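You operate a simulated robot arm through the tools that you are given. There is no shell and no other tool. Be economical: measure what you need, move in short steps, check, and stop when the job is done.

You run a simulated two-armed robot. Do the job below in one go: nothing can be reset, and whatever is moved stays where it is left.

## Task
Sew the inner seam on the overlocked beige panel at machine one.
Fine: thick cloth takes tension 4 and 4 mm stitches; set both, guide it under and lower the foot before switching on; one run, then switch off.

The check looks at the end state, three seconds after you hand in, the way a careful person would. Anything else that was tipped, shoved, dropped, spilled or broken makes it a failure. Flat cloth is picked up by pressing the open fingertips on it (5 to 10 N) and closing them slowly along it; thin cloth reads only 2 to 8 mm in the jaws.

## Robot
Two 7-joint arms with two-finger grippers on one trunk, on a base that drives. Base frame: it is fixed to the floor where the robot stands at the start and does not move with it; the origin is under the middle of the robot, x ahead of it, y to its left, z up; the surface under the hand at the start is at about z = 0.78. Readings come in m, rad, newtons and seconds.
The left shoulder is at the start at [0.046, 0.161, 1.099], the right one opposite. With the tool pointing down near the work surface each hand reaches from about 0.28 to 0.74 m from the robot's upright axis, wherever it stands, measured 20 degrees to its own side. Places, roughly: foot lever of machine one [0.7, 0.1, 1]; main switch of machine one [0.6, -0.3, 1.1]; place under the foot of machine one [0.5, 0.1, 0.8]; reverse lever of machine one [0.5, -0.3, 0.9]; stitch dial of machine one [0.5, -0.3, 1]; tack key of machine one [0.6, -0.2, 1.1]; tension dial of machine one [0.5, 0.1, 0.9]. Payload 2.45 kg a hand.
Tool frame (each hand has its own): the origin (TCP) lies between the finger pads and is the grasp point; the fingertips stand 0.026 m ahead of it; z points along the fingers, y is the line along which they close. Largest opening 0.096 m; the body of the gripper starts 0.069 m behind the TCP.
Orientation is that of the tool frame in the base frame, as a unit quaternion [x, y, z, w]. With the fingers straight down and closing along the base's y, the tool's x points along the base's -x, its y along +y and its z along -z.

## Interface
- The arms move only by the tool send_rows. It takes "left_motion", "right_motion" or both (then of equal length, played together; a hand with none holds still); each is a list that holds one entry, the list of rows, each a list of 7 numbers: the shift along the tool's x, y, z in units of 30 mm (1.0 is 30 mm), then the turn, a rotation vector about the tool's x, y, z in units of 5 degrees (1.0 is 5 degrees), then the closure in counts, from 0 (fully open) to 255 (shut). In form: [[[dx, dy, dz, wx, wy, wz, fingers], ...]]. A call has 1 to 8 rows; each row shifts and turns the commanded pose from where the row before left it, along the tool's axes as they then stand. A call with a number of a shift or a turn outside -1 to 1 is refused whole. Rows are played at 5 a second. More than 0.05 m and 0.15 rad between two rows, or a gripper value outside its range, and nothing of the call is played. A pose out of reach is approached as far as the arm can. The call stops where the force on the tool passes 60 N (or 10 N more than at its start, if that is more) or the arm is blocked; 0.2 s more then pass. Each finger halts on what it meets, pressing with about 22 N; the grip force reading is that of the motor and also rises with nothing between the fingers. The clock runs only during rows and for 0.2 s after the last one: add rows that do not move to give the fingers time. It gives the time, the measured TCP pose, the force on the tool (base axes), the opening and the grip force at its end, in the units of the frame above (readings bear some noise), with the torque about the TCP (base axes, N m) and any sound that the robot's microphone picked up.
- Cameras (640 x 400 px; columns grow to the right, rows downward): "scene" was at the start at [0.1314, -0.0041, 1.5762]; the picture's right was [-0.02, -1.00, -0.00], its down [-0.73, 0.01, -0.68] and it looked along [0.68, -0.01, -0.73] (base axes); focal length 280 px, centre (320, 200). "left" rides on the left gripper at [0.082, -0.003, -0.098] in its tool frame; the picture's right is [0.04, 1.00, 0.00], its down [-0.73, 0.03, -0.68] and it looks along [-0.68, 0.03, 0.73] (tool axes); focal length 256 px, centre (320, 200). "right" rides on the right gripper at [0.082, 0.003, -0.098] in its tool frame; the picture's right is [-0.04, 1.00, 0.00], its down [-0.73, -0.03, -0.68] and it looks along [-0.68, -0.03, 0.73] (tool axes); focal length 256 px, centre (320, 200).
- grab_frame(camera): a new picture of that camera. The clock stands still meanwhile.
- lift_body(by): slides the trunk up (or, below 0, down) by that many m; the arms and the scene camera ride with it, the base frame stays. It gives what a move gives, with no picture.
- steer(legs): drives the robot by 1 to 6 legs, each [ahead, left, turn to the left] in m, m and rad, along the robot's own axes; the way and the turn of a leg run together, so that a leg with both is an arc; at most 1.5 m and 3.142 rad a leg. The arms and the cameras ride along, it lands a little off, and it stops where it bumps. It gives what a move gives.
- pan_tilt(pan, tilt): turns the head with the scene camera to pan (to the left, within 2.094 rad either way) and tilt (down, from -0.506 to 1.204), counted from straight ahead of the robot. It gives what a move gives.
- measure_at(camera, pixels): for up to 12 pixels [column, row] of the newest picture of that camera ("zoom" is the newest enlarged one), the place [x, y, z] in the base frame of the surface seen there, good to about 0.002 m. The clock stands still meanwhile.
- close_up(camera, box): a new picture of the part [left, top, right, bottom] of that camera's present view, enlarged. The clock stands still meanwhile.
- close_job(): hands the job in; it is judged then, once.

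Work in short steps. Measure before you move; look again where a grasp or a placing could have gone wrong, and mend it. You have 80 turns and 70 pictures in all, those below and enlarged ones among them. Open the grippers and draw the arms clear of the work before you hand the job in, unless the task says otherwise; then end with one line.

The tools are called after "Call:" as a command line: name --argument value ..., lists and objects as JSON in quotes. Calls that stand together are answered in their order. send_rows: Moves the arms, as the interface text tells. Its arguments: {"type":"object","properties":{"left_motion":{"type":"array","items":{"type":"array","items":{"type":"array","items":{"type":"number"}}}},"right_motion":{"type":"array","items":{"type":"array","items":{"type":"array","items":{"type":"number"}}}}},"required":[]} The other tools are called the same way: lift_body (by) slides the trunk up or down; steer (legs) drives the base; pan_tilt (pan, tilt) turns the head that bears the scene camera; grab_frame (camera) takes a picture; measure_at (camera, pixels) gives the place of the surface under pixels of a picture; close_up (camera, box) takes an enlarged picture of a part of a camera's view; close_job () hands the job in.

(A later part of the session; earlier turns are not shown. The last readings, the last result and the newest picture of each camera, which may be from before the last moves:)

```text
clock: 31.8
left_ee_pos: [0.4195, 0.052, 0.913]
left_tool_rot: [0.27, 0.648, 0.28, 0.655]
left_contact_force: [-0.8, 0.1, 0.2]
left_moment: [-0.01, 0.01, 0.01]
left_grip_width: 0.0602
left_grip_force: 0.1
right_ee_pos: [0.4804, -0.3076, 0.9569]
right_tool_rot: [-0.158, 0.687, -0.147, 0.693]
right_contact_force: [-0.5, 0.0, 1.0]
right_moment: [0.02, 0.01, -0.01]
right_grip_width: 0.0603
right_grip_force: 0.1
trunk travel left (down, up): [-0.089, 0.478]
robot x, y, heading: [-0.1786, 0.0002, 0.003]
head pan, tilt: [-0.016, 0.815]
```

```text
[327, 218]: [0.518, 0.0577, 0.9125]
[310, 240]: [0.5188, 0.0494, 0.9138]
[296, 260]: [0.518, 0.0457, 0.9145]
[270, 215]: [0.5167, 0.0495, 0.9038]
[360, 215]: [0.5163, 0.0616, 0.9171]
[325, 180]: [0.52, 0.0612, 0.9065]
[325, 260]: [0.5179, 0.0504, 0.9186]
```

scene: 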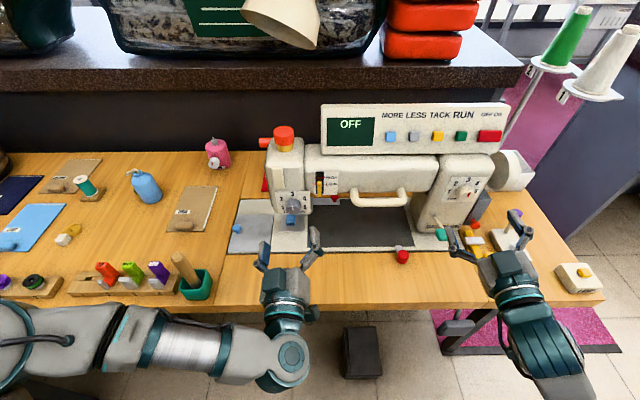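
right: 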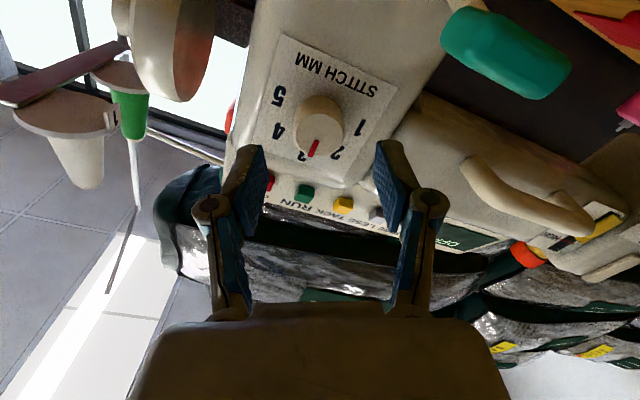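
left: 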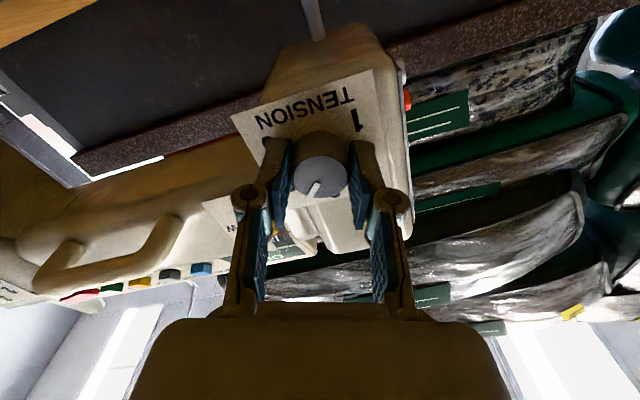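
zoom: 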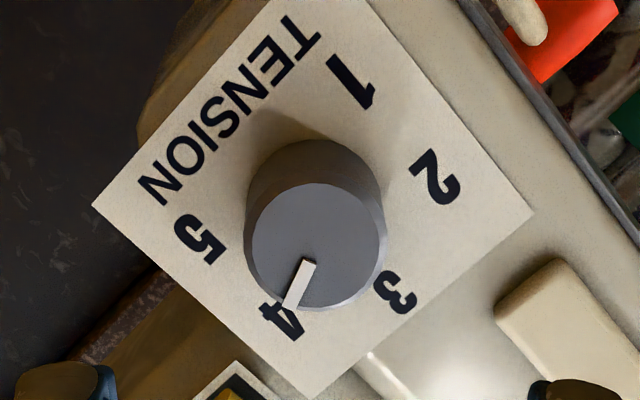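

The mark reads about 66° while digit 4 lies at about 58–60°; I turn back about 6°.

Call:
send_rows --left_motion '[[[0, 0, 0.8, 0, 0, 0, 95], [0, 0, 0.8, 0, 0, 0, 95], [0, 0, 0.8, 0, 0, 0, 95], [0, 0, 0.7, 0, 0, 0, 95], [0, 0, 0, 0, 0, 0, 200], [0, 0, 0, 0, 0, 0, 255], [0, 0, 0, 0, 0, -0.65, 255], [0, 0, 0, 0, 0, -0.65, 255]]]'

Call:
send_rows --left_motion '[[[0, 0, 0, 0, 0, 0, 255], [0, 0, 0, 0, 0, 0, 95], [0, 0, 0, 0, 0, 0, 95], [0, 0, -0.8, 0, 0, 0, 95], [0, 0, -0.8, 0, 0, 0, 95], [0, 0, -0.8, 0, 0, 0, 95], [0, 0, -0.8, 0, 0, 0, 95]]]'

Call:
close_up --camera "left" --box '[240, 40, 400, 150]'

```text
clock: 33.6
left_ee_pos: [0.5125, 0.052, 0.9124]
left_tool_rot: [0.231, 0.662, 0.243, 0.67]
left_contact_force: [16.6, 2.8, 8.7]
left_moment: [-0.03, 0.65, 0.53]
left_grip_width: 0.031
left_grip_force: 45.1
right_ee_pos: [0.4824, -0.3075, 0.9569]
right_tool_rot: [-0.158, 0.688, -0.147, 0.693]
right_contact_force: [-0.6, -0.4, -0.1]
right_moment: [0.01, -0.02, -0.02]
right_grip_width: 0.0599
right_grip_force: 0.1
trunk travel left (down, up): [-0.089, 0.478]
robot x, y, heading: [-0.1866, -0.0009, 0.004]
head pan, tilt: [-0.016, 0.815]
```

```text
clock: 35.2
left_ee_pos: [0.4166, 0.0486, 0.914]
left_tool_rot: [0.234, 0.662, 0.243, 0.669]
left_contact_force: [-0.9, 0.5, -1.3]
left_moment: [-0.03, 0.04, 0.0]
left_grip_width: 0.0601
left_grip_force: 0.1
right_ee_pos: [0.4802, -0.3089, 0.9564]
right_tool_rot: [-0.157, 0.687, -0.147, 0.694]
right_contact_force: [0.3, -0.3, 0.4]
right_moment: [0.01, -0.01, -0.02]
right_grip_width: 0.0603
right_grip_force: 0.1
trunk travel left (down, up): [-0.089, 0.478]
robot x, y, heading: [-0.1842, 0.0008, 0.003]
head pan, tilt: [-0.016, 0.815]
```

```text
3.64 times, centred on (320, 95) of left
```

zoom: 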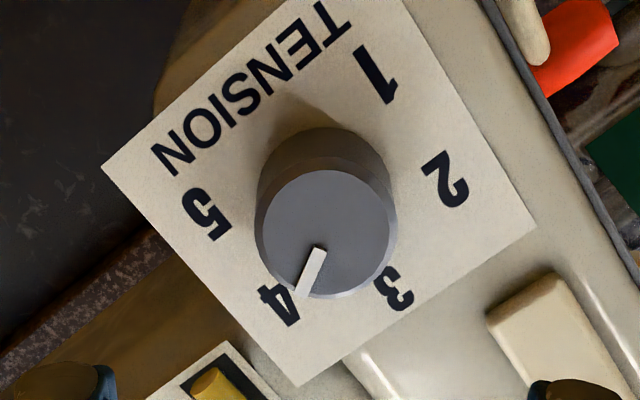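

The tension mark is now at ~58°, i.e. 4. I drive 0.04 m forward so the right hand reaches its stitch dial.

Call:
steer --legs '[[0.035, 0, 0]]'

Call:
grab_frame --camera "right"

```text
clock: 36.1
left_ee_pos: [0.4532, 0.0487, 0.9116]
left_tool_rot: [0.233, 0.663, 0.241, 0.669]
left_contact_force: [0.3, 1.3, -0.1]
left_moment: [-0.03, 0.02, 0.0]
left_grip_width: 0.0601
left_grip_force: 0.1
right_ee_pos: [0.5165, -0.3086, 0.9559]
right_tool_rot: [-0.158, 0.688, -0.147, 0.693]
right_contact_force: [0.1, 0.5, -0.6]
right_moment: [0.03, -0.03, -0.01]
right_grip_width: 0.0603
right_grip_force: 0.0
trunk travel left (down, up): [-0.089, 0.478]
robot x, y, heading: [-0.1475, -0.0023, -0.001]
head pan, tilt: [-0.016, 0.815]
```

```text
39 pictures are left
```

right: 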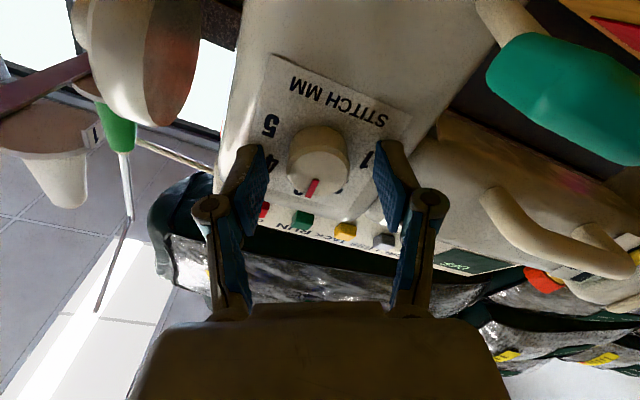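

Right fingers straddle the knob (tips near the plate). I back 4 mm, grip, and start the clockwise turn.

Call:
send_rows --right_motion '[[[0.1, 0, -0.13, 0, 0, 0, 95], [0, 0, 0, 0, 0, 0, 200], [0, 0, 0, 0, 0, 0, 255], [0, 0, 0, 0, 0, 0, 255], [0, 0, 0, 0, 0, 1, 255], [0, 0, 0, 0, 0, 1, 255], [0, 0, 0, 0, 0, 1, 255], [0, 0, 0, 0, 0, 1, 255]]]'

```text
clock: 37.9
left_ee_pos: [0.4466, 0.0499, 0.9142]
left_tool_rot: [0.233, 0.661, 0.242, 0.671]
left_contact_force: [0.1, 0.4, -0.3]
left_moment: [0.01, -0.02, 0.04]
left_grip_width: 0.0603
left_grip_force: 0.1
right_ee_pos: [0.5067, -0.3114, 0.9572]
right_tool_rot: [-0.035, 0.703, -0.024, 0.71]
right_contact_force: [-14.7, 3.1, -9.6]
right_moment: [-0.02, -0.16, 0.01]
right_grip_width: 0.0314
right_grip_force: 45.1
trunk travel left (down, up): [-0.089, 0.478]
robot x, y, heading: [-0.1516, 0.0037, 0.002]
head pan, tilt: [-0.016, 0.815]
```

Gripped and turning without limits; I continue with 8 more steps and view it.

Call:
send_rows --right_motion '[[[0, 0, 0, 0, 0, 1, 255], [0, 0, 0, 0, 0, 1, 255], [0, 0, 0, 0, 0, 1, 255], [0, 0, 0, 0, 0, 1, 255], [0, 0, 0, 0, 0, 1, 255], [0, 0, 0, 0, 0, 1, 255], [0, 0, 0, 0, 0, 1, 255], [0, 0, 0, 0, 0, 1, 255]]]'

Call:
send_rows --right_motion '[[[0, 0, 0, 0, 0, 0.7, 255], [0, 0, 0, 0, 0, 0, 95], [0, 0, 0, 0, 0, 0, 95], [0, 0, -0.8, 0, 0, 0, 95], [0, 0, -0.8, 0, 0, 0, 95], [0, 0, -0.8, 0, 0, 0, 95]]]'

Call:
grab_frame --camera "right"

```text
clock: 39.7
left_ee_pos: [0.4472, 0.0469, 0.9142]
left_tool_rot: [0.233, 0.66, 0.244, 0.671]
left_contact_force: [0.5, 0.2, 0.3]
left_moment: [0.0, 0.03, 0.01]
left_grip_width: 0.0604
left_grip_force: 0.0
right_ee_pos: [0.5065, -0.3138, 0.9565]
right_tool_rot: [0.21, 0.672, 0.218, 0.676]
right_contact_force: [-8.4, -24.2, -5.2]
right_moment: [-0.16, -0.42, -1.22]
right_grip_width: 0.0317
right_grip_force: 45.2
trunk travel left (down, up): [-0.089, 0.478]
robot x, y, heading: [-0.1498, -0.0034, -0.0]
head pan, tilt: [-0.016, 0.815]
```

```text
clock: 41.1
left_ee_pos: [0.4466, 0.0551, 0.9165]
left_tool_rot: [0.231, 0.661, 0.242, 0.672]
left_contact_force: [0.5, 0.7, 0.6]
left_moment: [-0.01, 0.06, -0.03]
left_grip_width: 0.06
left_grip_force: 0.1
right_ee_pos: [0.4338, -0.3074, 0.9588]
right_tool_rot: [0.225, 0.666, 0.239, 0.67]
right_contact_force: [0.0, -0.4, 0.7]
right_moment: [-0.01, 0.01, -0.05]
right_grip_width: 0.0603
right_grip_force: 0.0
trunk travel left (down, up): [-0.089, 0.478]
robot x, y, heading: [-0.1478, 0.0, 0.001]
head pan, tilt: [-0.016, 0.815]
```

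```text
38 pictures are left
```

right: 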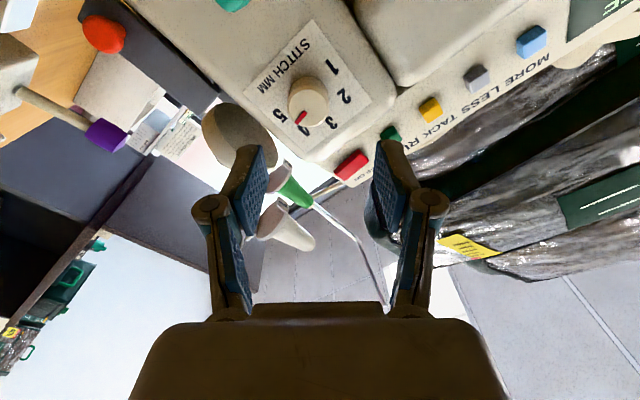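

Call:
close_up --camera "right" --box '[235, 20, 395, 160]'

```text
2.86 times, centred on (315, 90) of right
```

zoom: 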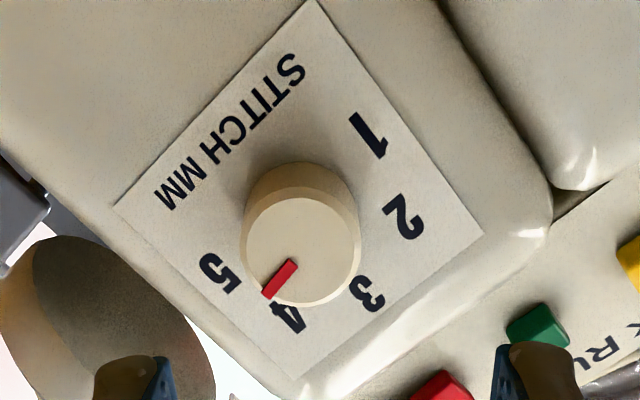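

Here the digits are ~49° apart and the mark is at ~79°: overshot. I recentre, regrip and turn back about 28°.

Call:
send_rows --right_motion '[[[0.14, -0.17, 0.65, 0, 0, 0, 95], [0, 0, 0.65, 0, 0, 0, 95], [0, 0, 0.6, 0, 0, 0, 95], [0, 0, 0.6, 0, 0, 0, 95], [0, 0, 0, 0, 0, 0, 95]]]'

Call:
send_rows --right_motion '[[[0, 0, 0, 0, 0, 0, 200], [0, 0, 0, 0, 0, 0, 255], [0, 0, 0, 0, 0, -0.95, 255], [0, 0, 0, 0, 0, -0.95, 255], [0, 0, 0, 0, 0, -0.95, 255], [0, 0, 0, 0, 0, -0.95, 255], [0, 0, 0, 0, 0, -0.95, 255], [0, 0, 0, 0, 0, -0.95, 255]]]'

Call:
send_rows --right_motion '[[[0, 0, 0, 0, 0, 0, 255], [0, 0, 0, 0, 0, 0, 95], [0, 0, 0, 0, 0, 0, 95], [0, 0, -0.8, 0, 0, 0, 95], [0, 0, -0.8, 0, 0, 0, 95], [0, 0, -0.8, 0, 0, 0, 95]]]'

Call:
close_up --camera "right" --box '[235, 20, 395, 160]'

```text
clock: 42.3
left_ee_pos: [0.4475, 0.049, 0.9158]
left_tool_rot: [0.234, 0.66, 0.243, 0.671]
left_contact_force: [-0.2, -0.6, 0.1]
left_moment: [-0.01, -0.01, 0.03]
left_grip_width: 0.0603
left_grip_force: 0.1
right_ee_pos: [0.5084, -0.3112, 0.9505]
right_tool_rot: [0.229, 0.666, 0.239, 0.669]
right_contact_force: [-0.2, -0.9, 0.0]
right_moment: [0.0, 0.02, 0.02]
right_grip_width: 0.0601
right_grip_force: 0.1
trunk travel left (down, up): [-0.089, 0.478]
robot x, y, heading: [-0.1488, 0.0017, -0.0]
head pan, tilt: [-0.016, 0.815]
```

```text
clock: 44.1
left_ee_pos: [0.4469, 0.05, 0.9152]
left_tool_rot: [0.234, 0.66, 0.242, 0.671]
left_contact_force: [1.4, 0.3, 0.5]
left_moment: [0.0, 0.02, 0.01]
left_grip_width: 0.0602
left_grip_force: 0.2
right_ee_pos: [0.5081, -0.3114, 0.9507]
right_tool_rot: [0.055, 0.702, 0.068, 0.707]
right_contact_force: [-20.8, -2.9, -7.2]
right_moment: [-0.02, 1.15, -0.13]
right_grip_width: 0.031
right_grip_force: 45.5
trunk travel left (down, up): [-0.089, 0.478]
robot x, y, heading: [-0.1481, -0.0006, -0.001]
head pan, tilt: [-0.016, 0.815]
```

```text
clock: 45.5
left_ee_pos: [0.4461, 0.05, 0.9149]
left_tool_rot: [0.232, 0.66, 0.243, 0.672]
left_contact_force: [-0.6, -0.2, 0.4]
left_moment: [0.0, 0.01, 0.03]
left_grip_width: 0.0602
left_grip_force: 0.0
right_ee_pos: [0.4374, -0.3105, 0.9522]
right_tool_rot: [0.055, 0.701, 0.068, 0.708]
right_contact_force: [0.3, 0.3, 0.5]
right_moment: [0.0, 0.0, 0.03]
right_grip_width: 0.0602
right_grip_force: 0.1
trunk travel left (down, up): [-0.089, 0.478]
robot x, y, heading: [-0.1511, 0.0005, -0.001]
head pan, tilt: [-0.016, 0.815]
```

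```text
2.86 times, centred on (315, 90) of right
```

zoom: 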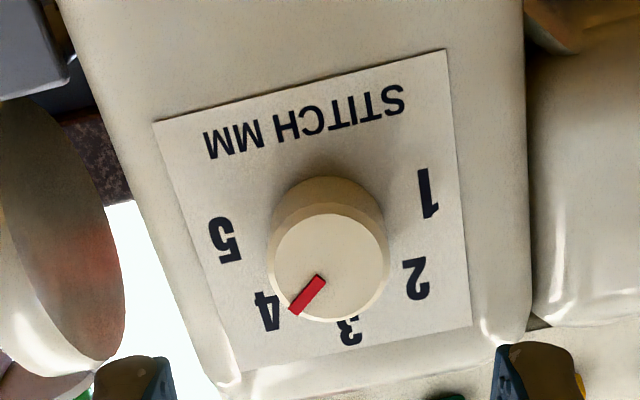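

Stitch mark ~53° vs digit 4 at ~50°: set at 4. Now I study foot, lever, plate and panel knob.

Call:
grab_frame --camera "scene"

Call:
close_up --camera "scene" --box '[230, 110, 350, 270]'

Call:
measure_at --camera "zoom" --pixels '[[250, 75], [205, 75], [240, 256], [285, 255], [160, 285], [460, 222], [400, 250], [200, 330], [390, 240], [50, 290], [230, 300], [100, 350]]'

```text
35 pictures are left
```

scene: 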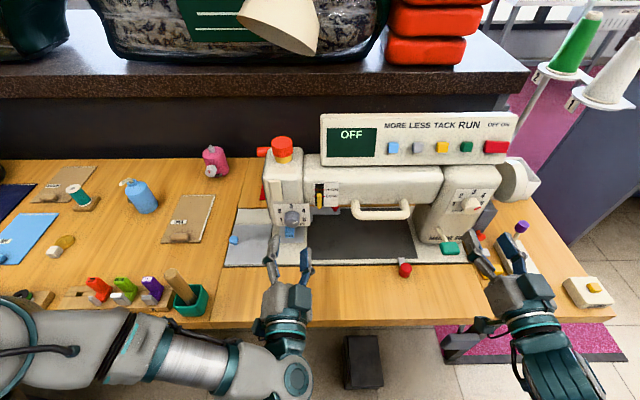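

```text
2.50 times, centred on (290, 190) of scene
```

zoom: 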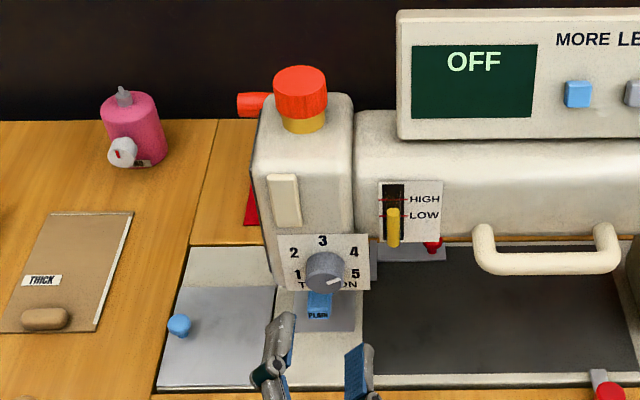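

```text
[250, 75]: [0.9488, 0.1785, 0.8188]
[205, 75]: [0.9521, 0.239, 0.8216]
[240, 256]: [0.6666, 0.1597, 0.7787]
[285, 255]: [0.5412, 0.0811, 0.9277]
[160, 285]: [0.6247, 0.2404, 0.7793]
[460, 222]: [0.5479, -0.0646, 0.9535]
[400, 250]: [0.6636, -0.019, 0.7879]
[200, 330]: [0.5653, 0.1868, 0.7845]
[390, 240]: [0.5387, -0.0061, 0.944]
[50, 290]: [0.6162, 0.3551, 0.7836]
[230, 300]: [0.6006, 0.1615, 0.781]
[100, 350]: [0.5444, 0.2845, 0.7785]
```

I withdraw the left hand and unroll it, then look at the foot area from its camera.

Call:
send_rows --left_motion '[[[0, 0, -0.9, 0, 0, -1, 0], [0, 0, -0.9, 0, 0, -1, 0], [0, 0, -0.9, 0, 0, -1, 0], [0, 0, -0.9, 0, 0, -1, 0], [0, 0, -0.5, 0, 0, -1, 0], [0, 0, 0, 0, 0, -1, 0], [0, 0, 0, 0, 0, -1, 0], [0, 0, 0, 0, 0, -0.8, 0]]]'

Call:
close_up --camera "left" --box '[220, 0, 440, 130]'

Call:
close_up --camera "scene" --box '[225, 195, 345, 275]'

Call:
measure_at --camera "zoom" --pixels '[[335, 170], [340, 205], [300, 215], [380, 220], [300, 270], [380, 270], [300, 330], [120, 200], [90, 330], [460, 330], [300, 360], [300, 385]]'

```text
clock: 47.3
left_ee_pos: [0.335, 0.0379, 0.9126]
left_tool_rot: [-0.001, 0.7, 0.005, 0.714]
left_contact_force: [0.0, 0.1, 0.2]
left_moment: [-0.04, 0.02, -0.05]
left_grip_width: 0.0963
left_grip_force: 0.0
left hand out of reach, approached as far as the arm can: row 4, 5
right_ee_pos: [0.4386, -0.3102, 0.9514]
right_tool_rot: [0.055, 0.702, 0.067, 0.707]
right_contact_force: [0.1, 0.7, 0.1]
right_moment: [-0.01, -0.03, -0.02]
right_grip_width: 0.0604
right_grip_force: 0.0
trunk travel left (down, up): [-0.089, 0.478]
robot x, y, heading: [-0.1475, -0.0008, 0.001]
head pan, tilt: [-0.016, 0.815]
```

```text
2.91 times, centred on (330, 65) of left
```

zoom: 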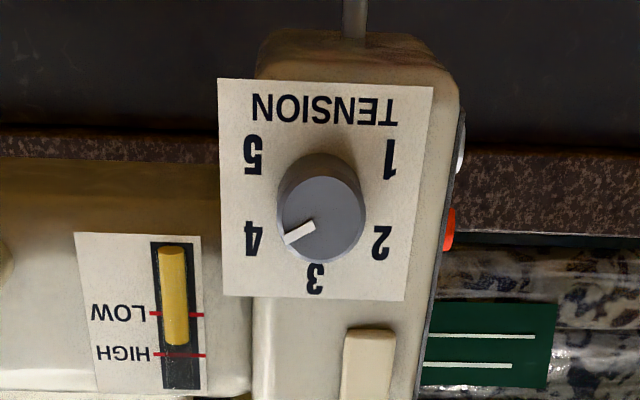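

```text
5.00 times, centred on (285, 235) of scene
```

zoom: 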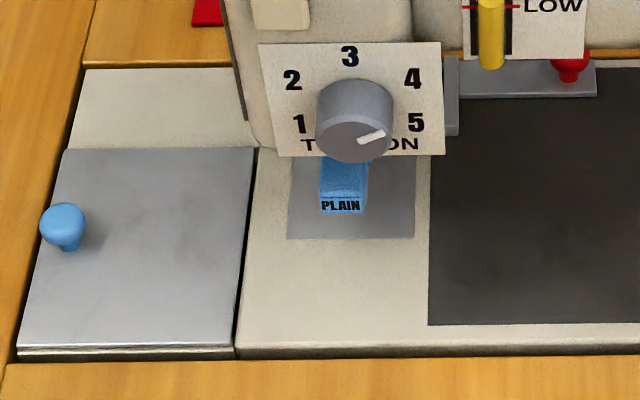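

```text
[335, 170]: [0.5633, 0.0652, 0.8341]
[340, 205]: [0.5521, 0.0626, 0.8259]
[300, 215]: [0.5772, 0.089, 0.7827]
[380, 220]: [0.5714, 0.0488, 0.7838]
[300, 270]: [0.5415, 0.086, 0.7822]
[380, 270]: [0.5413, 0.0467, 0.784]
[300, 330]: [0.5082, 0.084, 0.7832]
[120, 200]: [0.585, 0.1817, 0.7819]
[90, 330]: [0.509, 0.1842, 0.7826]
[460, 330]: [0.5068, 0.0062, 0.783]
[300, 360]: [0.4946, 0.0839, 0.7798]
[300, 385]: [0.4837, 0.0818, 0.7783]
```

Both dials read 4. I raise the trunk and pitch the left hand down for cloth work.

Call:
lift_body --by 0.16

Call:
send_rows --left_motion '[[[0, 0.6, 0, 0, 1, 0, 0], [0, 0.6, 0, 0, 1, 0, 0], [0, 0.6, 0, 0, 1, 0, 0], [0, 0.6, 0, 0, 1, 0, 0], [0, 0, 0, 0, 1, 0, 0], [0, 0, 0, 0, 1, 0, 0], [0, 0, 0, 0, 1, 0, 0], [0, 0, 0, 0, 1, 0, 0]]]'

Call:
send_rows --left_motion '[[[0, 0, 0, 0, 1, 0, 0], [0, 0, 0, 0, 1, 0, 0], [0, 0, 0, 0, 1, 0, 0], [0, 0, 0, 0, 1, 0, 0], [0, 0, 0, 0, 1, 0, 0], [0, 0, 0, 0, 1, 0, 0], [0, 0, 0, 0, 1, 0, 0], [0, 0, 0, 0, 1, 0, 0]]]'

Call:
grab_frame --camera "left"

```text
clock: 49.1
left_ee_pos: [0.3362, 0.0382, 1.0724]
left_tool_rot: [0.0, 0.701, 0.004, 0.713]
left_contact_force: [0.3, 1.0, 0.0]
left_moment: [0.0, 0.01, -0.01]
left_grip_width: 0.0958
left_grip_force: 0.1
right_ee_pos: [0.4386, -0.3124, 1.1094]
right_tool_rot: [0.055, 0.702, 0.068, 0.707]
right_contact_force: [-0.1, 0.2, -0.5]
right_moment: [0.02, -0.03, -0.01]
right_grip_width: 0.0604
right_grip_force: 0.0
trunk travel left (down, up): [-0.249, 0.318]
robot x, y, heading: [-0.1476, -0.0008, -0.0]
head pan, tilt: [-0.016, 0.815]
```

```text
clock: 50.9
left_ee_pos: [0.3344, 0.1084, 1.073]
left_tool_rot: [-0.002, 0.903, 0.004, 0.43]
left_contact_force: [-0.6, 0.4, -0.9]
left_moment: [0.01, -0.02, 0.0]
left_grip_width: 0.096
left_grip_force: 0.0
right_ee_pos: [0.4388, -0.3122, 1.1101]
right_tool_rot: [0.056, 0.702, 0.069, 0.707]
right_contact_force: [-0.1, 0.4, 0.0]
right_moment: [0.04, -0.04, 0.02]
right_grip_width: 0.0604
right_grip_force: 0.1
trunk travel left (down, up): [-0.249, 0.318]
robot x, y, heading: [-0.1481, -0.0007, -0.002]
head pan, tilt: [-0.016, 0.815]
```

```text
clock: 52.7
left_ee_pos: [0.335, 0.1095, 1.0719]
left_tool_rot: [-0.004, 0.995, 0.002, 0.095]
left_contact_force: [-0.5, -0.9, -0.6]
left_moment: [0.01, 0.03, -0.01]
left_grip_width: 0.096
left_grip_force: 0.1
right_ee_pos: [0.4392, -0.3119, 1.1097]
right_tool_rot: [0.055, 0.702, 0.068, 0.707]
right_contact_force: [-0.5, 0.1, 1.4]
right_moment: [-0.01, 0.0, 0.03]
right_grip_width: 0.0601
right_grip_force: 0.0
trunk travel left (down, up): [-0.249, 0.318]
robot x, y, heading: [-0.1462, 0.0041, -0.001]
head pan, tilt: [-0.016, 0.815]
```

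```text
31 pictures are left
```

left: 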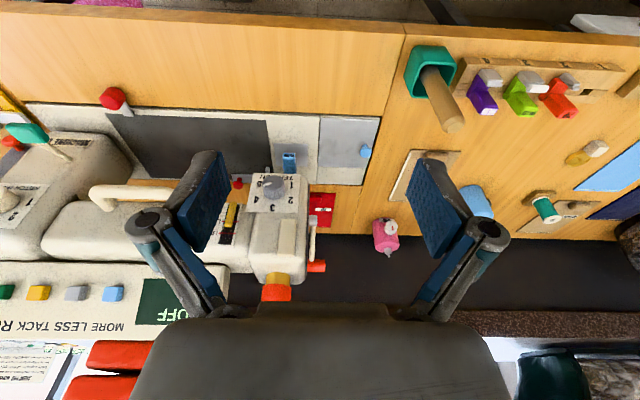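

I measure the foot lever (orange tip at (317,266)), its stalk, the foot, and the table edges; plus a close-up of the foot/lever area.

Call:
measure_at --camera "left" --pixels '[[317, 266], [312, 230], [312, 250], [290, 163], [238, 183], [390, 30], [300, 28], [112, 98], [130, 115], [220, 120], [325, 115], [322, 205]]'

Call:
close_up --camera "left" --box '[220, 140, 350, 310]'

```text
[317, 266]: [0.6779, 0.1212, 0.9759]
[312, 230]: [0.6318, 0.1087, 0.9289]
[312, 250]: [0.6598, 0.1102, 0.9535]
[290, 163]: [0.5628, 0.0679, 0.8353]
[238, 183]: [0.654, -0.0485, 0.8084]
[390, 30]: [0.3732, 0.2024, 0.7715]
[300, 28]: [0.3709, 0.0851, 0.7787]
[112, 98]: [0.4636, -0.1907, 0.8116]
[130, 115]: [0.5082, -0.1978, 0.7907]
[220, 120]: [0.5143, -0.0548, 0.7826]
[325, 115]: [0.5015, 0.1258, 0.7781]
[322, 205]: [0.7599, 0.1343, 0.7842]
```

```text
2.35 times, centred on (285, 225) of left
```

zoom: 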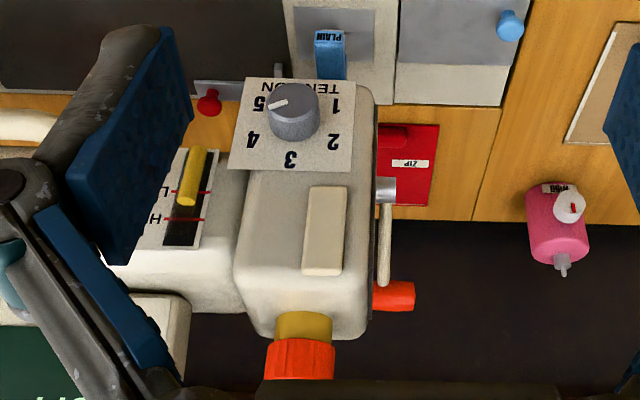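

I zoom into the foot/fence area from the scene camera and measure the fence, foot and needle plate.

Call:
close_up --camera "scene" --box '[270, 225, 350, 285]'

Call:
close_up --camera "left" --box '[225, 125, 345, 200]'

Call:
measure_at --camera "zoom" --pixels '[[343, 200], [350, 170], [345, 140], [270, 215], [275, 250], [325, 130], [390, 130], [60, 310]]'

```text
6.67 times, centred on (310, 255) of scene
```

zoom: 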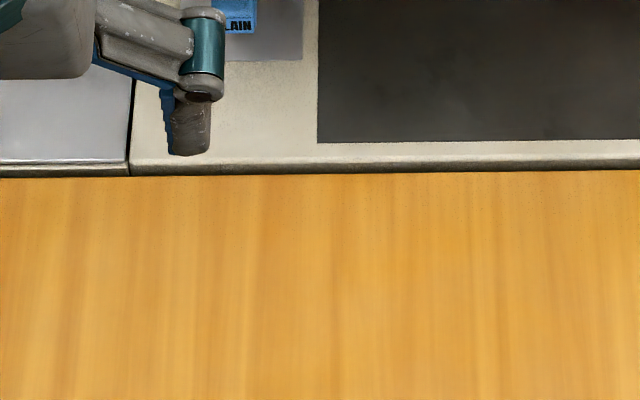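

```text
5.33 times, centred on (285, 162) of left
```

zoom: 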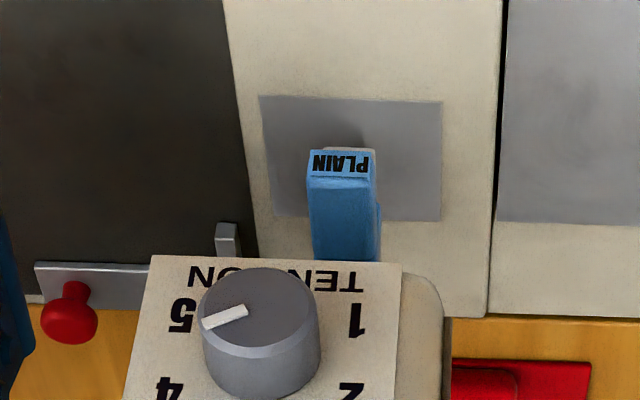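

```text
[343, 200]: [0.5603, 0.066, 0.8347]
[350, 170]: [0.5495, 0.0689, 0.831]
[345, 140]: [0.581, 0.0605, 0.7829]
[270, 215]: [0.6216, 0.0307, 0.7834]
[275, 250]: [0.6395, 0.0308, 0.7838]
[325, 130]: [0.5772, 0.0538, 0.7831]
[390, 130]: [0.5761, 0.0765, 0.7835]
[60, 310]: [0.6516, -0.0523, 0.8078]
```

Panel target: right (overlocked) edge at y≈0.054, far edge just past the foot at x≈0.59. I retract the right hand, level the left, and drive forward to reach the panel.

Call:
send_rows --right_motion '[[[0, 0, -0.9, 0, 0, 0, 95], [0, 0, -0.9, 0, 0, 0, 95], [0, 0, -0.9, 0, 0, 0, 95], [0, 0, -0.9, 0, 0, 0, 95]]]' --left_motion '[[[0, 0.8, 0, 0, 1, 0, 0], [0, 0.8, 0, 0, 1, 0, 0], [0, 0.8, 0, 0, 0, 0, 0], [0, 0.8, 0, 0, 0, 0, 0]]]'

Call:
steer --legs '[[0.14, 0, 0]]'

Call:
grab_frame --camera "left"

Call:
measure_at --camera "left" --pixels '[[320, 60]]'

```text
clock: 53.7
left_ee_pos: [0.3306, 0.2065, 1.0726]
left_tool_rot: [-0.003, 1.0, 0.002, 0.009]
left_contact_force: [-1.1, 1.0, 0.0]
left_moment: [-0.01, 0.0, 0.0]
left_grip_width: 0.096
left_grip_force: 0.0
right_ee_pos: [0.3509, -0.32, 1.1135]
right_tool_rot: [0.055, 0.702, 0.068, 0.707]
right_contact_force: [0.0, -0.5, 0.1]
right_moment: [-0.01, 0.0, 0.0]
right_grip_width: 0.0604
right_grip_force: 0.1
right hand out of reach, approached as far as the arm can: row 4
trunk travel left (down, up): [-0.249, 0.318]
robot x, y, heading: [-0.1481, 0.0034, -0.001]
head pan, tilt: [-0.016, 0.815]
```

```text
clock: 55.0
left_ee_pos: [0.471, 0.2047, 1.0743]
left_tool_rot: [-0.004, 1.0, 0.003, 0.008]
left_contact_force: [0.8, -0.4, 0.3]
left_moment: [0.01, 0.03, 0.02]
left_grip_width: 0.0958
left_grip_force: 0.1
right_ee_pos: [0.4922, -0.322, 1.1119]
right_tool_rot: [0.055, 0.702, 0.069, 0.707]
right_contact_force: [0.6, 0.0, -0.4]
right_moment: [0.04, -0.03, 0.02]
right_grip_width: 0.0601
right_grip_force: 0.0
trunk travel left (down, up): [-0.249, 0.318]
robot x, y, heading: [-0.0077, -0.0005, -0.001]
head pan, tilt: [-0.016, 0.815]
```

```text
27 pictures are left
```

left: 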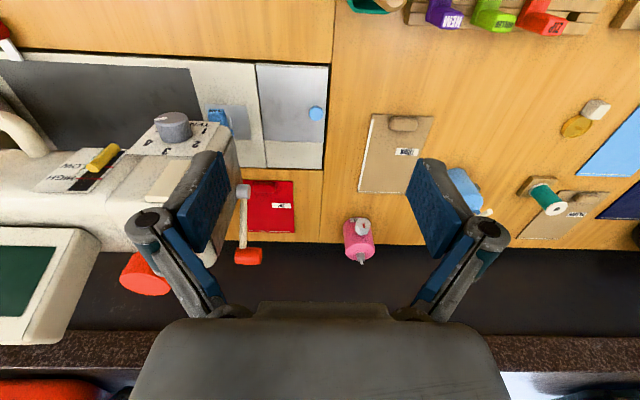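

```text
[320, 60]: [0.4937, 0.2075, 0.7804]
```

Panel knob at (403,123), cup at (370,5). I measure them.

Call:
measure_at --camera "left" --pixels '[[403, 123], [390, 124], [417, 125], [403, 117], [403, 130], [372, 114], [434, 118], [358, 191], [408, 193], [380, 4], [350, 4], [445, 10]]'

Call:
close_up --camera "left" --box '[350, 100, 450, 200]'

```text
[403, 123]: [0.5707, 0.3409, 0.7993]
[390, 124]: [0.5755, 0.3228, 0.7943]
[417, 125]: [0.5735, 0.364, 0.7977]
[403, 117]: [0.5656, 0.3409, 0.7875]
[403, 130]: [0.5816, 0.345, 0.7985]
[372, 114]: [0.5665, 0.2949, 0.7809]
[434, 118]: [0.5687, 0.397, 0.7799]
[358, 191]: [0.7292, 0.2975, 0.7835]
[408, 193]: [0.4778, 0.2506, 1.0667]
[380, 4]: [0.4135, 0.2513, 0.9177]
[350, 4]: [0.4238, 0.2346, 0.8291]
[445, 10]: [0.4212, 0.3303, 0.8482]
```

```text
4.00 times, centred on (400, 150) of left
```

zoom: 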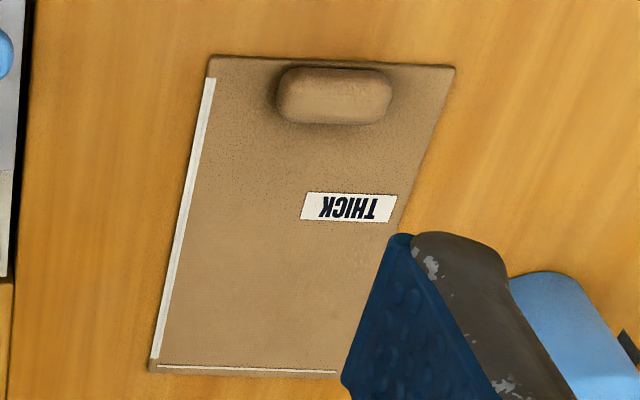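

Knob centre (0.574, 0.343), 46 mm wide in y, top z 0.80. I move above it.

Call:
send_rows --left_motion '[[[-0.49, 0.66, 0.5, 0, 0, 0, 0], [-0.49, 0.66, 0.7, 0, 0, 0, 0], [-0.49, 0.66, 0.8, 0, 0, 0, 0], [-0.49, 0.66, 0.95, 0, 0, 0, 0], [-0.49, 0.66, 0.95, 0, 0, 0, 0], [-0.49, 0.66, 0.95, 0, 0, 0, 0], [-0.49, 0.66, 0.95, 0, 0, 0, 0]]]'

Call:
grab_frame --camera "scene"

```text
clock: 56.6
left_ee_pos: [0.5755, 0.3474, 0.9041]
left_tool_rot: [-0.005, 1.0, 0.002, 0.01]
left_contact_force: [-0.7, -0.4, -0.6]
left_moment: [0.02, -0.02, 0.03]
left_grip_width: 0.0959
left_grip_force: 0.0
right_ee_pos: [0.4901, -0.3202, 1.1144]
right_tool_rot: [0.055, 0.701, 0.069, 0.707]
right_contact_force: [0.6, -0.3, 0.0]
right_moment: [-0.02, 0.01, -0.02]
right_grip_width: 0.0599
right_grip_force: 0.0
trunk travel left (down, up): [-0.249, 0.318]
robot x, y, heading: [-0.0059, -0.0029, 0.001]
head pan, tilt: [-0.016, 0.815]
```

```text
25 pictures are left
```

scene: 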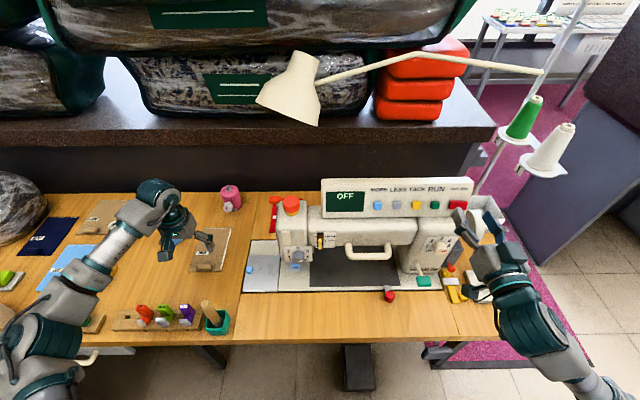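

Straight above. I descend to z≈0.813 and close on the knob.

Call:
send_rows --left_motion '[[[0.05, -0.13, 0.9, 0, 0, 0, 0], [0, 0, 0.9, 0, 0, 0, 0], [0, 0, 0.8, 0, 0, 0, 0], [0, 0, 0.4, 0, 0, 0, 0], [0, 0, 0, 0, 0, 0, 150], [0, 0, 0, 0, 0, 0, 255], [0, 0, 0, 0, 0, 0, 255]]]'

```text
clock: 58.2
left_ee_pos: [0.5729, 0.3457, 0.8159]
left_tool_rot: [-0.005, 1.0, 0.003, 0.011]
left_contact_force: [-0.3, -0.6, 1.2]
left_moment: [0.14, -0.07, -0.03]
left_grip_width: 0.0435
left_grip_force: 22.1
right_ee_pos: [0.4892, -0.3205, 1.1145]
right_tool_rot: [0.055, 0.701, 0.068, 0.708]
right_contact_force: [-0.9, 0.2, -0.5]
right_moment: [-0.03, -0.01, 0.01]
right_grip_width: 0.0603
right_grip_force: 0.0
trunk travel left (down, up): [-0.249, 0.318]
robot x, y, heading: [-0.0088, 0.0037, -0.001]
head pan, tilt: [-0.016, 0.815]
```

Holding the knob at 0.0435 m. I lift 45 mm and check that the panel comes along.

Call:
send_rows --left_motion '[[[0, 0, -0.3, 0, 0, 0, 255], [0, 0, -0.4, 0, 0, 0, 255], [0, 0, -0.4, 0, 0, 0, 255], [0, 0, -0.4, 0, 0, 0, 255], [0, 0, 0, 0, 0, 0, 255]]]'

Call:
grab_frame --camera "left"

Call:
close_up --camera "scene" --box '[130, 180, 290, 340]'

```text
clock: 59.5
left_ee_pos: [0.5743, 0.344, 0.8574]
left_tool_rot: [-0.004, 1.0, 0.003, 0.011]
left_contact_force: [0.2, 0.7, 0.0]
left_moment: [0.03, 0.04, -0.02]
left_grip_width: 0.0435
left_grip_force: 21.8
right_ee_pos: [0.4891, -0.3207, 1.115]
right_tool_rot: [0.055, 0.701, 0.068, 0.707]
right_contact_force: [-0.1, 0.3, 0.6]
right_moment: [-0.02, 0.0, 0.0]
right_grip_width: 0.0603
right_grip_force: 0.1
trunk travel left (down, up): [-0.249, 0.318]
robot x, y, heading: [-0.0091, 0.0019, 0.005]
head pan, tilt: [-0.016, 0.815]
```

```text
24 pictures are left
```

left: 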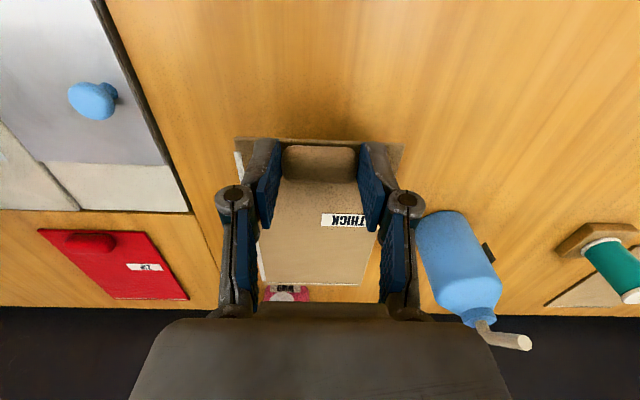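

```text
2.50 times, centred on (210, 260) of scene
```

zoom: 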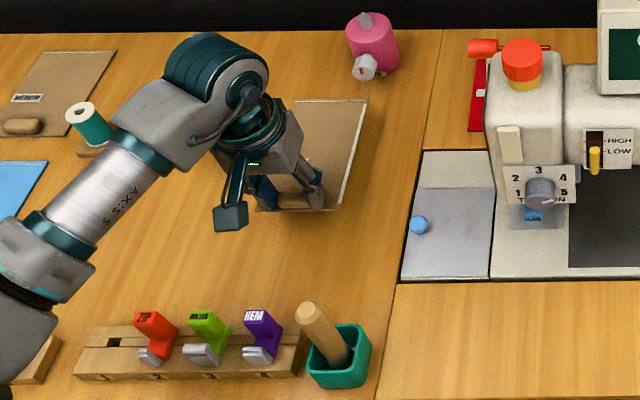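

The panel rides rigidly with the hand. I carry it right and back, clear of the cup and machine, in two moves.

Call:
send_rows --left_motion '[[[0.41, -0.86, 0, 0, 0, 0, 255], [0.41, -0.86, 0, 0, 0, 0, 255], [0.41, -0.86, 0, 0, 0, 0, 255], [0.41, -0.86, 0, 0, 0, 0, 255], [0.41, -0.86, 0, 0, 0, 0, 255], [0.41, -0.86, 0, 0, 0, 0, 255]]]'

Call:
send_rows --left_motion '[[[0.78, -0.67, 0, 0, 0, 0, 255], [0.78, -0.67, 0, 0, 0, 0, 255], [0.78, -0.67, 0, 0, 0, 0, 255], [0.83, -0.25, 0, 0, 0, 0, 255], [0.83, -0.25, 0, 0, 0, 0, 255], [0, 0, 0, 0, 0, 0, 255]]]'

Call:
grab_frame --camera "scene"

Call:
grab_frame --camera "left"

```text
clock: 60.9
left_ee_pos: [0.5027, 0.1868, 0.8555]
left_tool_rot: [-0.004, 1.0, 0.004, 0.011]
left_contact_force: [0.4, 0.3, -0.6]
left_moment: [0.01, 0.09, 0.0]
left_grip_width: 0.0433
left_grip_force: 22.3
right_ee_pos: [0.4898, -0.3223, 1.1141]
right_tool_rot: [0.056, 0.701, 0.069, 0.708]
right_contact_force: [1.0, 0.4, -0.7]
right_moment: [0.0, 0.02, 0.04]
right_grip_width: 0.0601
right_grip_force: 0.1
trunk travel left (down, up): [-0.249, 0.318]
robot x, y, heading: [-0.0081, -0.0002, -0.002]
head pan, tilt: [-0.016, 0.815]
```

```text
clock: 62.2
left_ee_pos: [0.3799, 0.1109, 0.8545]
left_tool_rot: [-0.004, 1.0, 0.003, 0.01]
left_contact_force: [-0.7, -0.9, -0.2]
left_moment: [-0.04, 0.07, 0.03]
left_grip_width: 0.0433
left_grip_force: 22.3
right_ee_pos: [0.4897, -0.3208, 1.1136]
right_tool_rot: [0.057, 0.701, 0.068, 0.707]
right_contact_force: [-0.8, 0.3, -0.7]
right_moment: [-0.02, -0.02, 0.04]
right_grip_width: 0.0599
right_grip_force: 0.0
trunk travel left (down, up): [-0.249, 0.318]
robot x, y, heading: [-0.0093, 0.0012, -0.005]
head pan, tilt: [-0.016, 0.815]
```

```text
22 pictures are left
```

scene: 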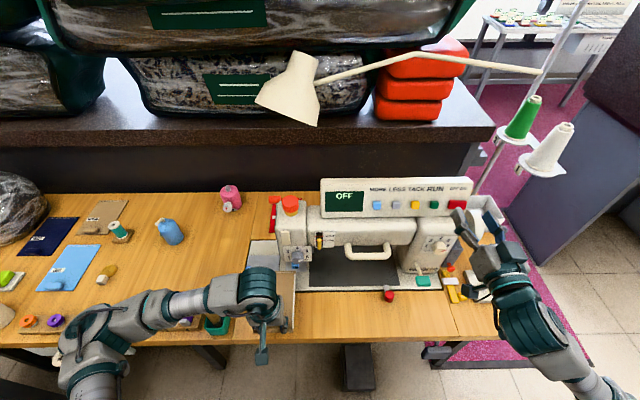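

```text
21 pictures are left
```

left: 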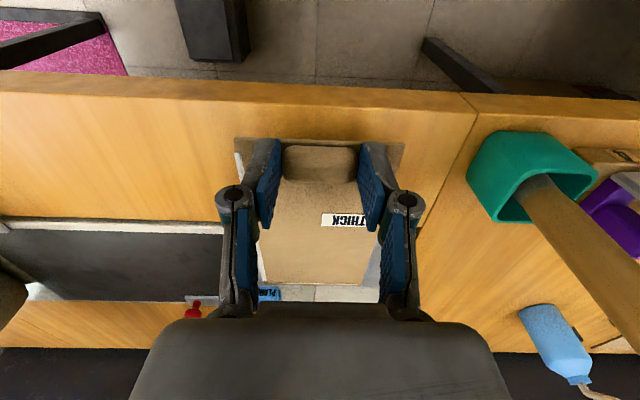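

Panel right edge now at y≈0.061, far edge ≈0.537. I shift 7 mm right, lower to just above the needle plate, and slide forward in small steps.

Call:
send_rows --left_motion '[[[0, -0.23, 0.5, 0, 0, 0, 255], [0, 0, 0.4, 0, 0, 0, 255], [0, 0, 0.15, 0, 0, 0, 255], [0, 0, 0, 0, 0, 0, 255], [-0.4, 0, 0, 0, 0, 0, 255], [-0.4, 0, 0, 0, 0, 0, 255]]]'

Call:
close_up --camera "scene" --box '[235, 210, 345, 310]'

```text
clock: 63.6
left_ee_pos: [0.4068, 0.1037, 0.8218]
left_tool_rot: [-0.004, 1.0, 0.003, 0.011]
left_contact_force: [-0.5, -0.5, -1.9]
left_moment: [-0.01, 0.07, -0.03]
left_grip_width: 0.0433
left_grip_force: 22.2
right_ee_pos: [0.4893, -0.3217, 1.1143]
right_tool_rot: [0.056, 0.701, 0.068, 0.707]
right_contact_force: [-0.2, -0.6, 0.3]
right_moment: [-0.02, -0.02, 0.03]
right_grip_width: 0.06
right_grip_force: 0.1
trunk travel left (down, up): [-0.249, 0.318]
robot x, y, heading: [-0.0089, 0.0013, -0.003]
head pan, tilt: [-0.016, 0.815]
```

```text
4.00 times, centred on (290, 260) of scene
```

zoom: 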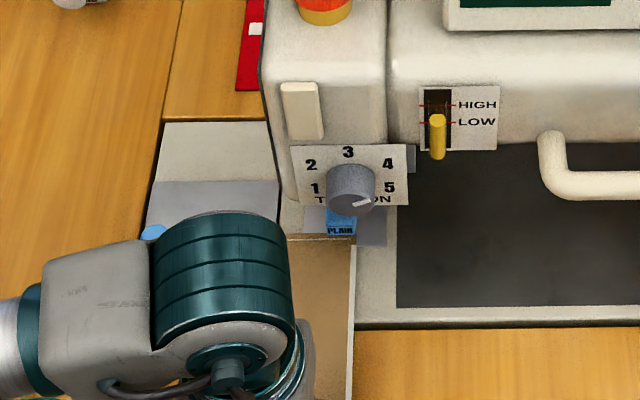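

The far edge is reaching the foot and the overlocked edge is just right of the foot. I slide 34 mm further.

Call:
send_rows --left_motion '[[[-0.38, 0, 0, 0, 0, 0, 255], [-0.38, 0, 0, 0, 0, 0, 255], [-0.38, 0, 0, 0, 0, 0, 255], [0, 0, 0, 0, 0, 0, 255]]]'

Call:
close_up --camera "scene" --box '[265, 230, 345, 300]'

Call:
measure_at --camera "zoom" --pixels '[[315, 90], [358, 170], [358, 300], [330, 170], [260, 95], [375, 75], [345, 340], [320, 65]]'

```text
clock: 64.7
left_ee_pos: [0.4418, 0.1042, 0.8238]
left_tool_rot: [-0.004, 1.0, 0.002, 0.01]
left_contact_force: [0.9, 0.1, -1.6]
left_moment: [0.0, 0.05, -0.01]
left_grip_width: 0.0434
left_grip_force: 21.9
right_ee_pos: [0.4893, -0.3215, 1.1134]
right_tool_rot: [0.056, 0.701, 0.068, 0.708]
right_contact_force: [0.3, 0.3, -0.2]
right_moment: [0.02, -0.01, 0.03]
right_grip_width: 0.0604
right_grip_force: 0.0
trunk travel left (down, up): [-0.249, 0.318]
robot x, y, heading: [-0.0117, 0.0008, -0.002]
head pan, tilt: [-0.016, 0.815]
```

```text
5.71 times, centred on (305, 265) of scene
```

zoom: 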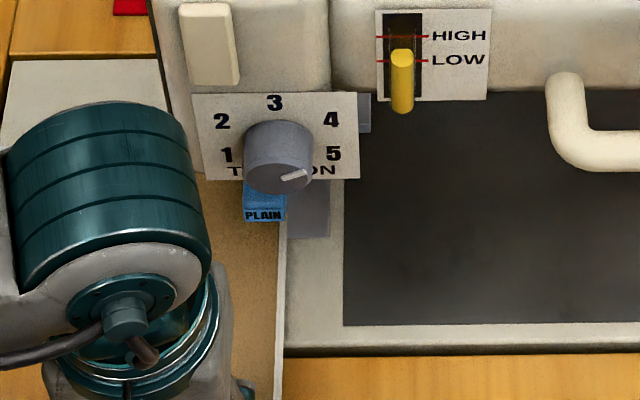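

```text
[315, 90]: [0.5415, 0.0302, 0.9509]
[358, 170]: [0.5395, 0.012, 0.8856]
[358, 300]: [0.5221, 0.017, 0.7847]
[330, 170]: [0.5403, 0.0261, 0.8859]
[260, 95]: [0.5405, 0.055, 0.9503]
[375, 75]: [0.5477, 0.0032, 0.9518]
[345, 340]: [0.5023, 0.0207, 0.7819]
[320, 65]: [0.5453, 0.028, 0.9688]
```

The panel lies under the foot with the overlocked edge just inside it. I set it down, open, and rise.

Call:
send_rows --left_motion '[[[0, 0, 0.1, 0, 0, 0, 255], [0, 0, 0, 0, 0, 0, 200], [0, 0, 0, 0, 0, 0, 100], [0, 0, 0, 0, 0, 0, 0], [0, 0, -0.5, 0, 0, 0, 0], [0, 0, -0.9, 0, 0, 0, 0], [0, 0, -1, 0, 0, 0, 0], [0, 0, -1, 0, 0, 0, 0]]]'

Call:
grab_frame --camera "left"

Call:
measure_at --camera "left" --pixels '[[320, 180], [320, 150]]'

```text
clock: 66.5
left_ee_pos: [0.438, 0.1031, 0.9221]
left_tool_rot: [-0.004, 1.0, 0.005, 0.01]
left_contact_force: [0.4, -0.7, -0.6]
left_moment: [0.01, -0.02, -0.03]
left_grip_width: 0.0955
left_grip_force: 0.0
right_ee_pos: [0.4887, -0.3209, 1.1147]
right_tool_rot: [0.055, 0.701, 0.07, 0.708]
right_contact_force: [0.8, -0.7, 0.2]
right_moment: [0.02, 0.02, -0.05]
right_grip_width: 0.0606
right_grip_force: 0.1
trunk travel left (down, up): [-0.249, 0.318]
robot x, y, heading: [-0.0085, -0.0021, -0.004]
head pan, tilt: [-0.016, 0.815]
```

```text
18 pictures are left
```

left: 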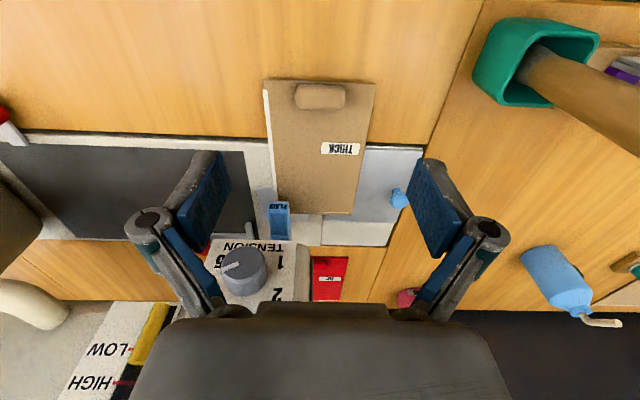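

```text
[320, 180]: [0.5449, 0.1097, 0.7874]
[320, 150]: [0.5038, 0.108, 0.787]
```

Panel is correctly placed. Now the foot lever: handle at about (0.678, 0.12–0.14, 0.976), hub near (0.62, 0.11, 0.917). I raise the left hand, close it and lean it outward.

Call:
send_rows --left_motion '[[[0, 0.5, -0.9, 1, 0, 0, 255], [0, 0.5, -0.9, 1, 0, 0, 255], [0, 0.5, -0.9, 1, 0, 0, 255], [0, 0.5, -0.9, 1, 0, 0, 255], [0, 0.5, -0.9, 1, 0, 0, 255], [0, 0, 0, 0, 0, 0, 255]]]'

Call:
close_up --camera "scene" --box '[230, 180, 330, 250]'

Call:
measure_at --camera "zoom" --pixels '[[265, 130], [285, 125], [255, 130], [300, 130], [275, 145]]'

```text
clock: 67.8
left_ee_pos: [0.4342, 0.2008, 1.0408]
left_tool_rot: [-0.002, 0.977, -0.215, 0.011]
left_contact_force: [0.3, 0.4, 0.3]
left_moment: [-0.03, 0.03, 0.01]
left_grip_width: 0.0002
left_grip_force: 22.4
right_ee_pos: [0.4897, -0.3198, 1.1139]
right_tool_rot: [0.056, 0.701, 0.067, 0.707]
right_contact_force: [0.4, -0.1, 0.6]
right_moment: [-0.01, -0.01, 0.0]
right_grip_width: 0.0602
right_grip_force: 0.1
trunk travel left (down, up): [-0.249, 0.318]
robot x, y, heading: [-0.01, 0.0004, 0.0]
head pan, tilt: [-0.016, 0.815]
```

```text
5.71 times, centred on (280, 215) of scene
```

zoom: 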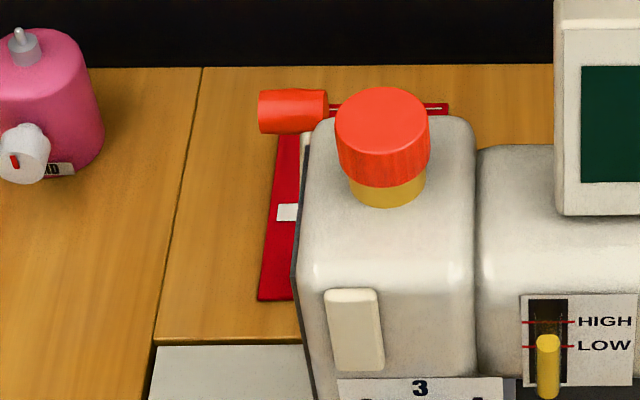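

```text
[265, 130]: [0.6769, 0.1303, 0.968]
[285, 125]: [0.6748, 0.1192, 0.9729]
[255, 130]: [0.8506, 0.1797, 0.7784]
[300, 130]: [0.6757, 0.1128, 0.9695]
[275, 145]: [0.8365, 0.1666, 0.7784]
```

The handle spans y≈0.10–0.132 at x≈0.68, z≈0.975. I move the left hand forward beside it, above.

Call:
send_rows --left_motion '[[[-1, 0, -0.1, 0, 0, 0, 255], [-1, 0, 0, 0, 0, 0, 255], [-1, 0, 0, 0, 0, 0, 255], [-1, 0, 0, 0, 0, 0, 255], [-1, 0, 0, 0, 0, 0, 255], [-1, 0, 0, 0, 0, 0, 255], [-1, 0, 0, 0, 0, 0, 255], [-1, 0, 0, 0, 0, 0, 255]]]'

```text
clock: 69.7
left_ee_pos: [0.678, 0.2048, 1.0497]
left_tool_rot: [-0.002, 0.977, -0.212, 0.011]
left_contact_force: [0.8, -0.3, -0.6]
left_moment: [0.02, 0.01, 0.0]
left_grip_width: 0.0
left_grip_force: 21.9
right_ee_pos: [0.4899, -0.3222, 1.113]
right_tool_rot: [0.055, 0.701, 0.069, 0.707]
right_contact_force: [0.1, 0.0, 0.4]
right_moment: [0.0, 0.01, 0.01]
right_grip_width: 0.0601
right_grip_force: 0.0
trunk travel left (down, up): [-0.249, 0.318]
robot x, y, heading: [-0.006, 0.0016, -0.0]
head pan, tilt: [-0.016, 0.815]
```

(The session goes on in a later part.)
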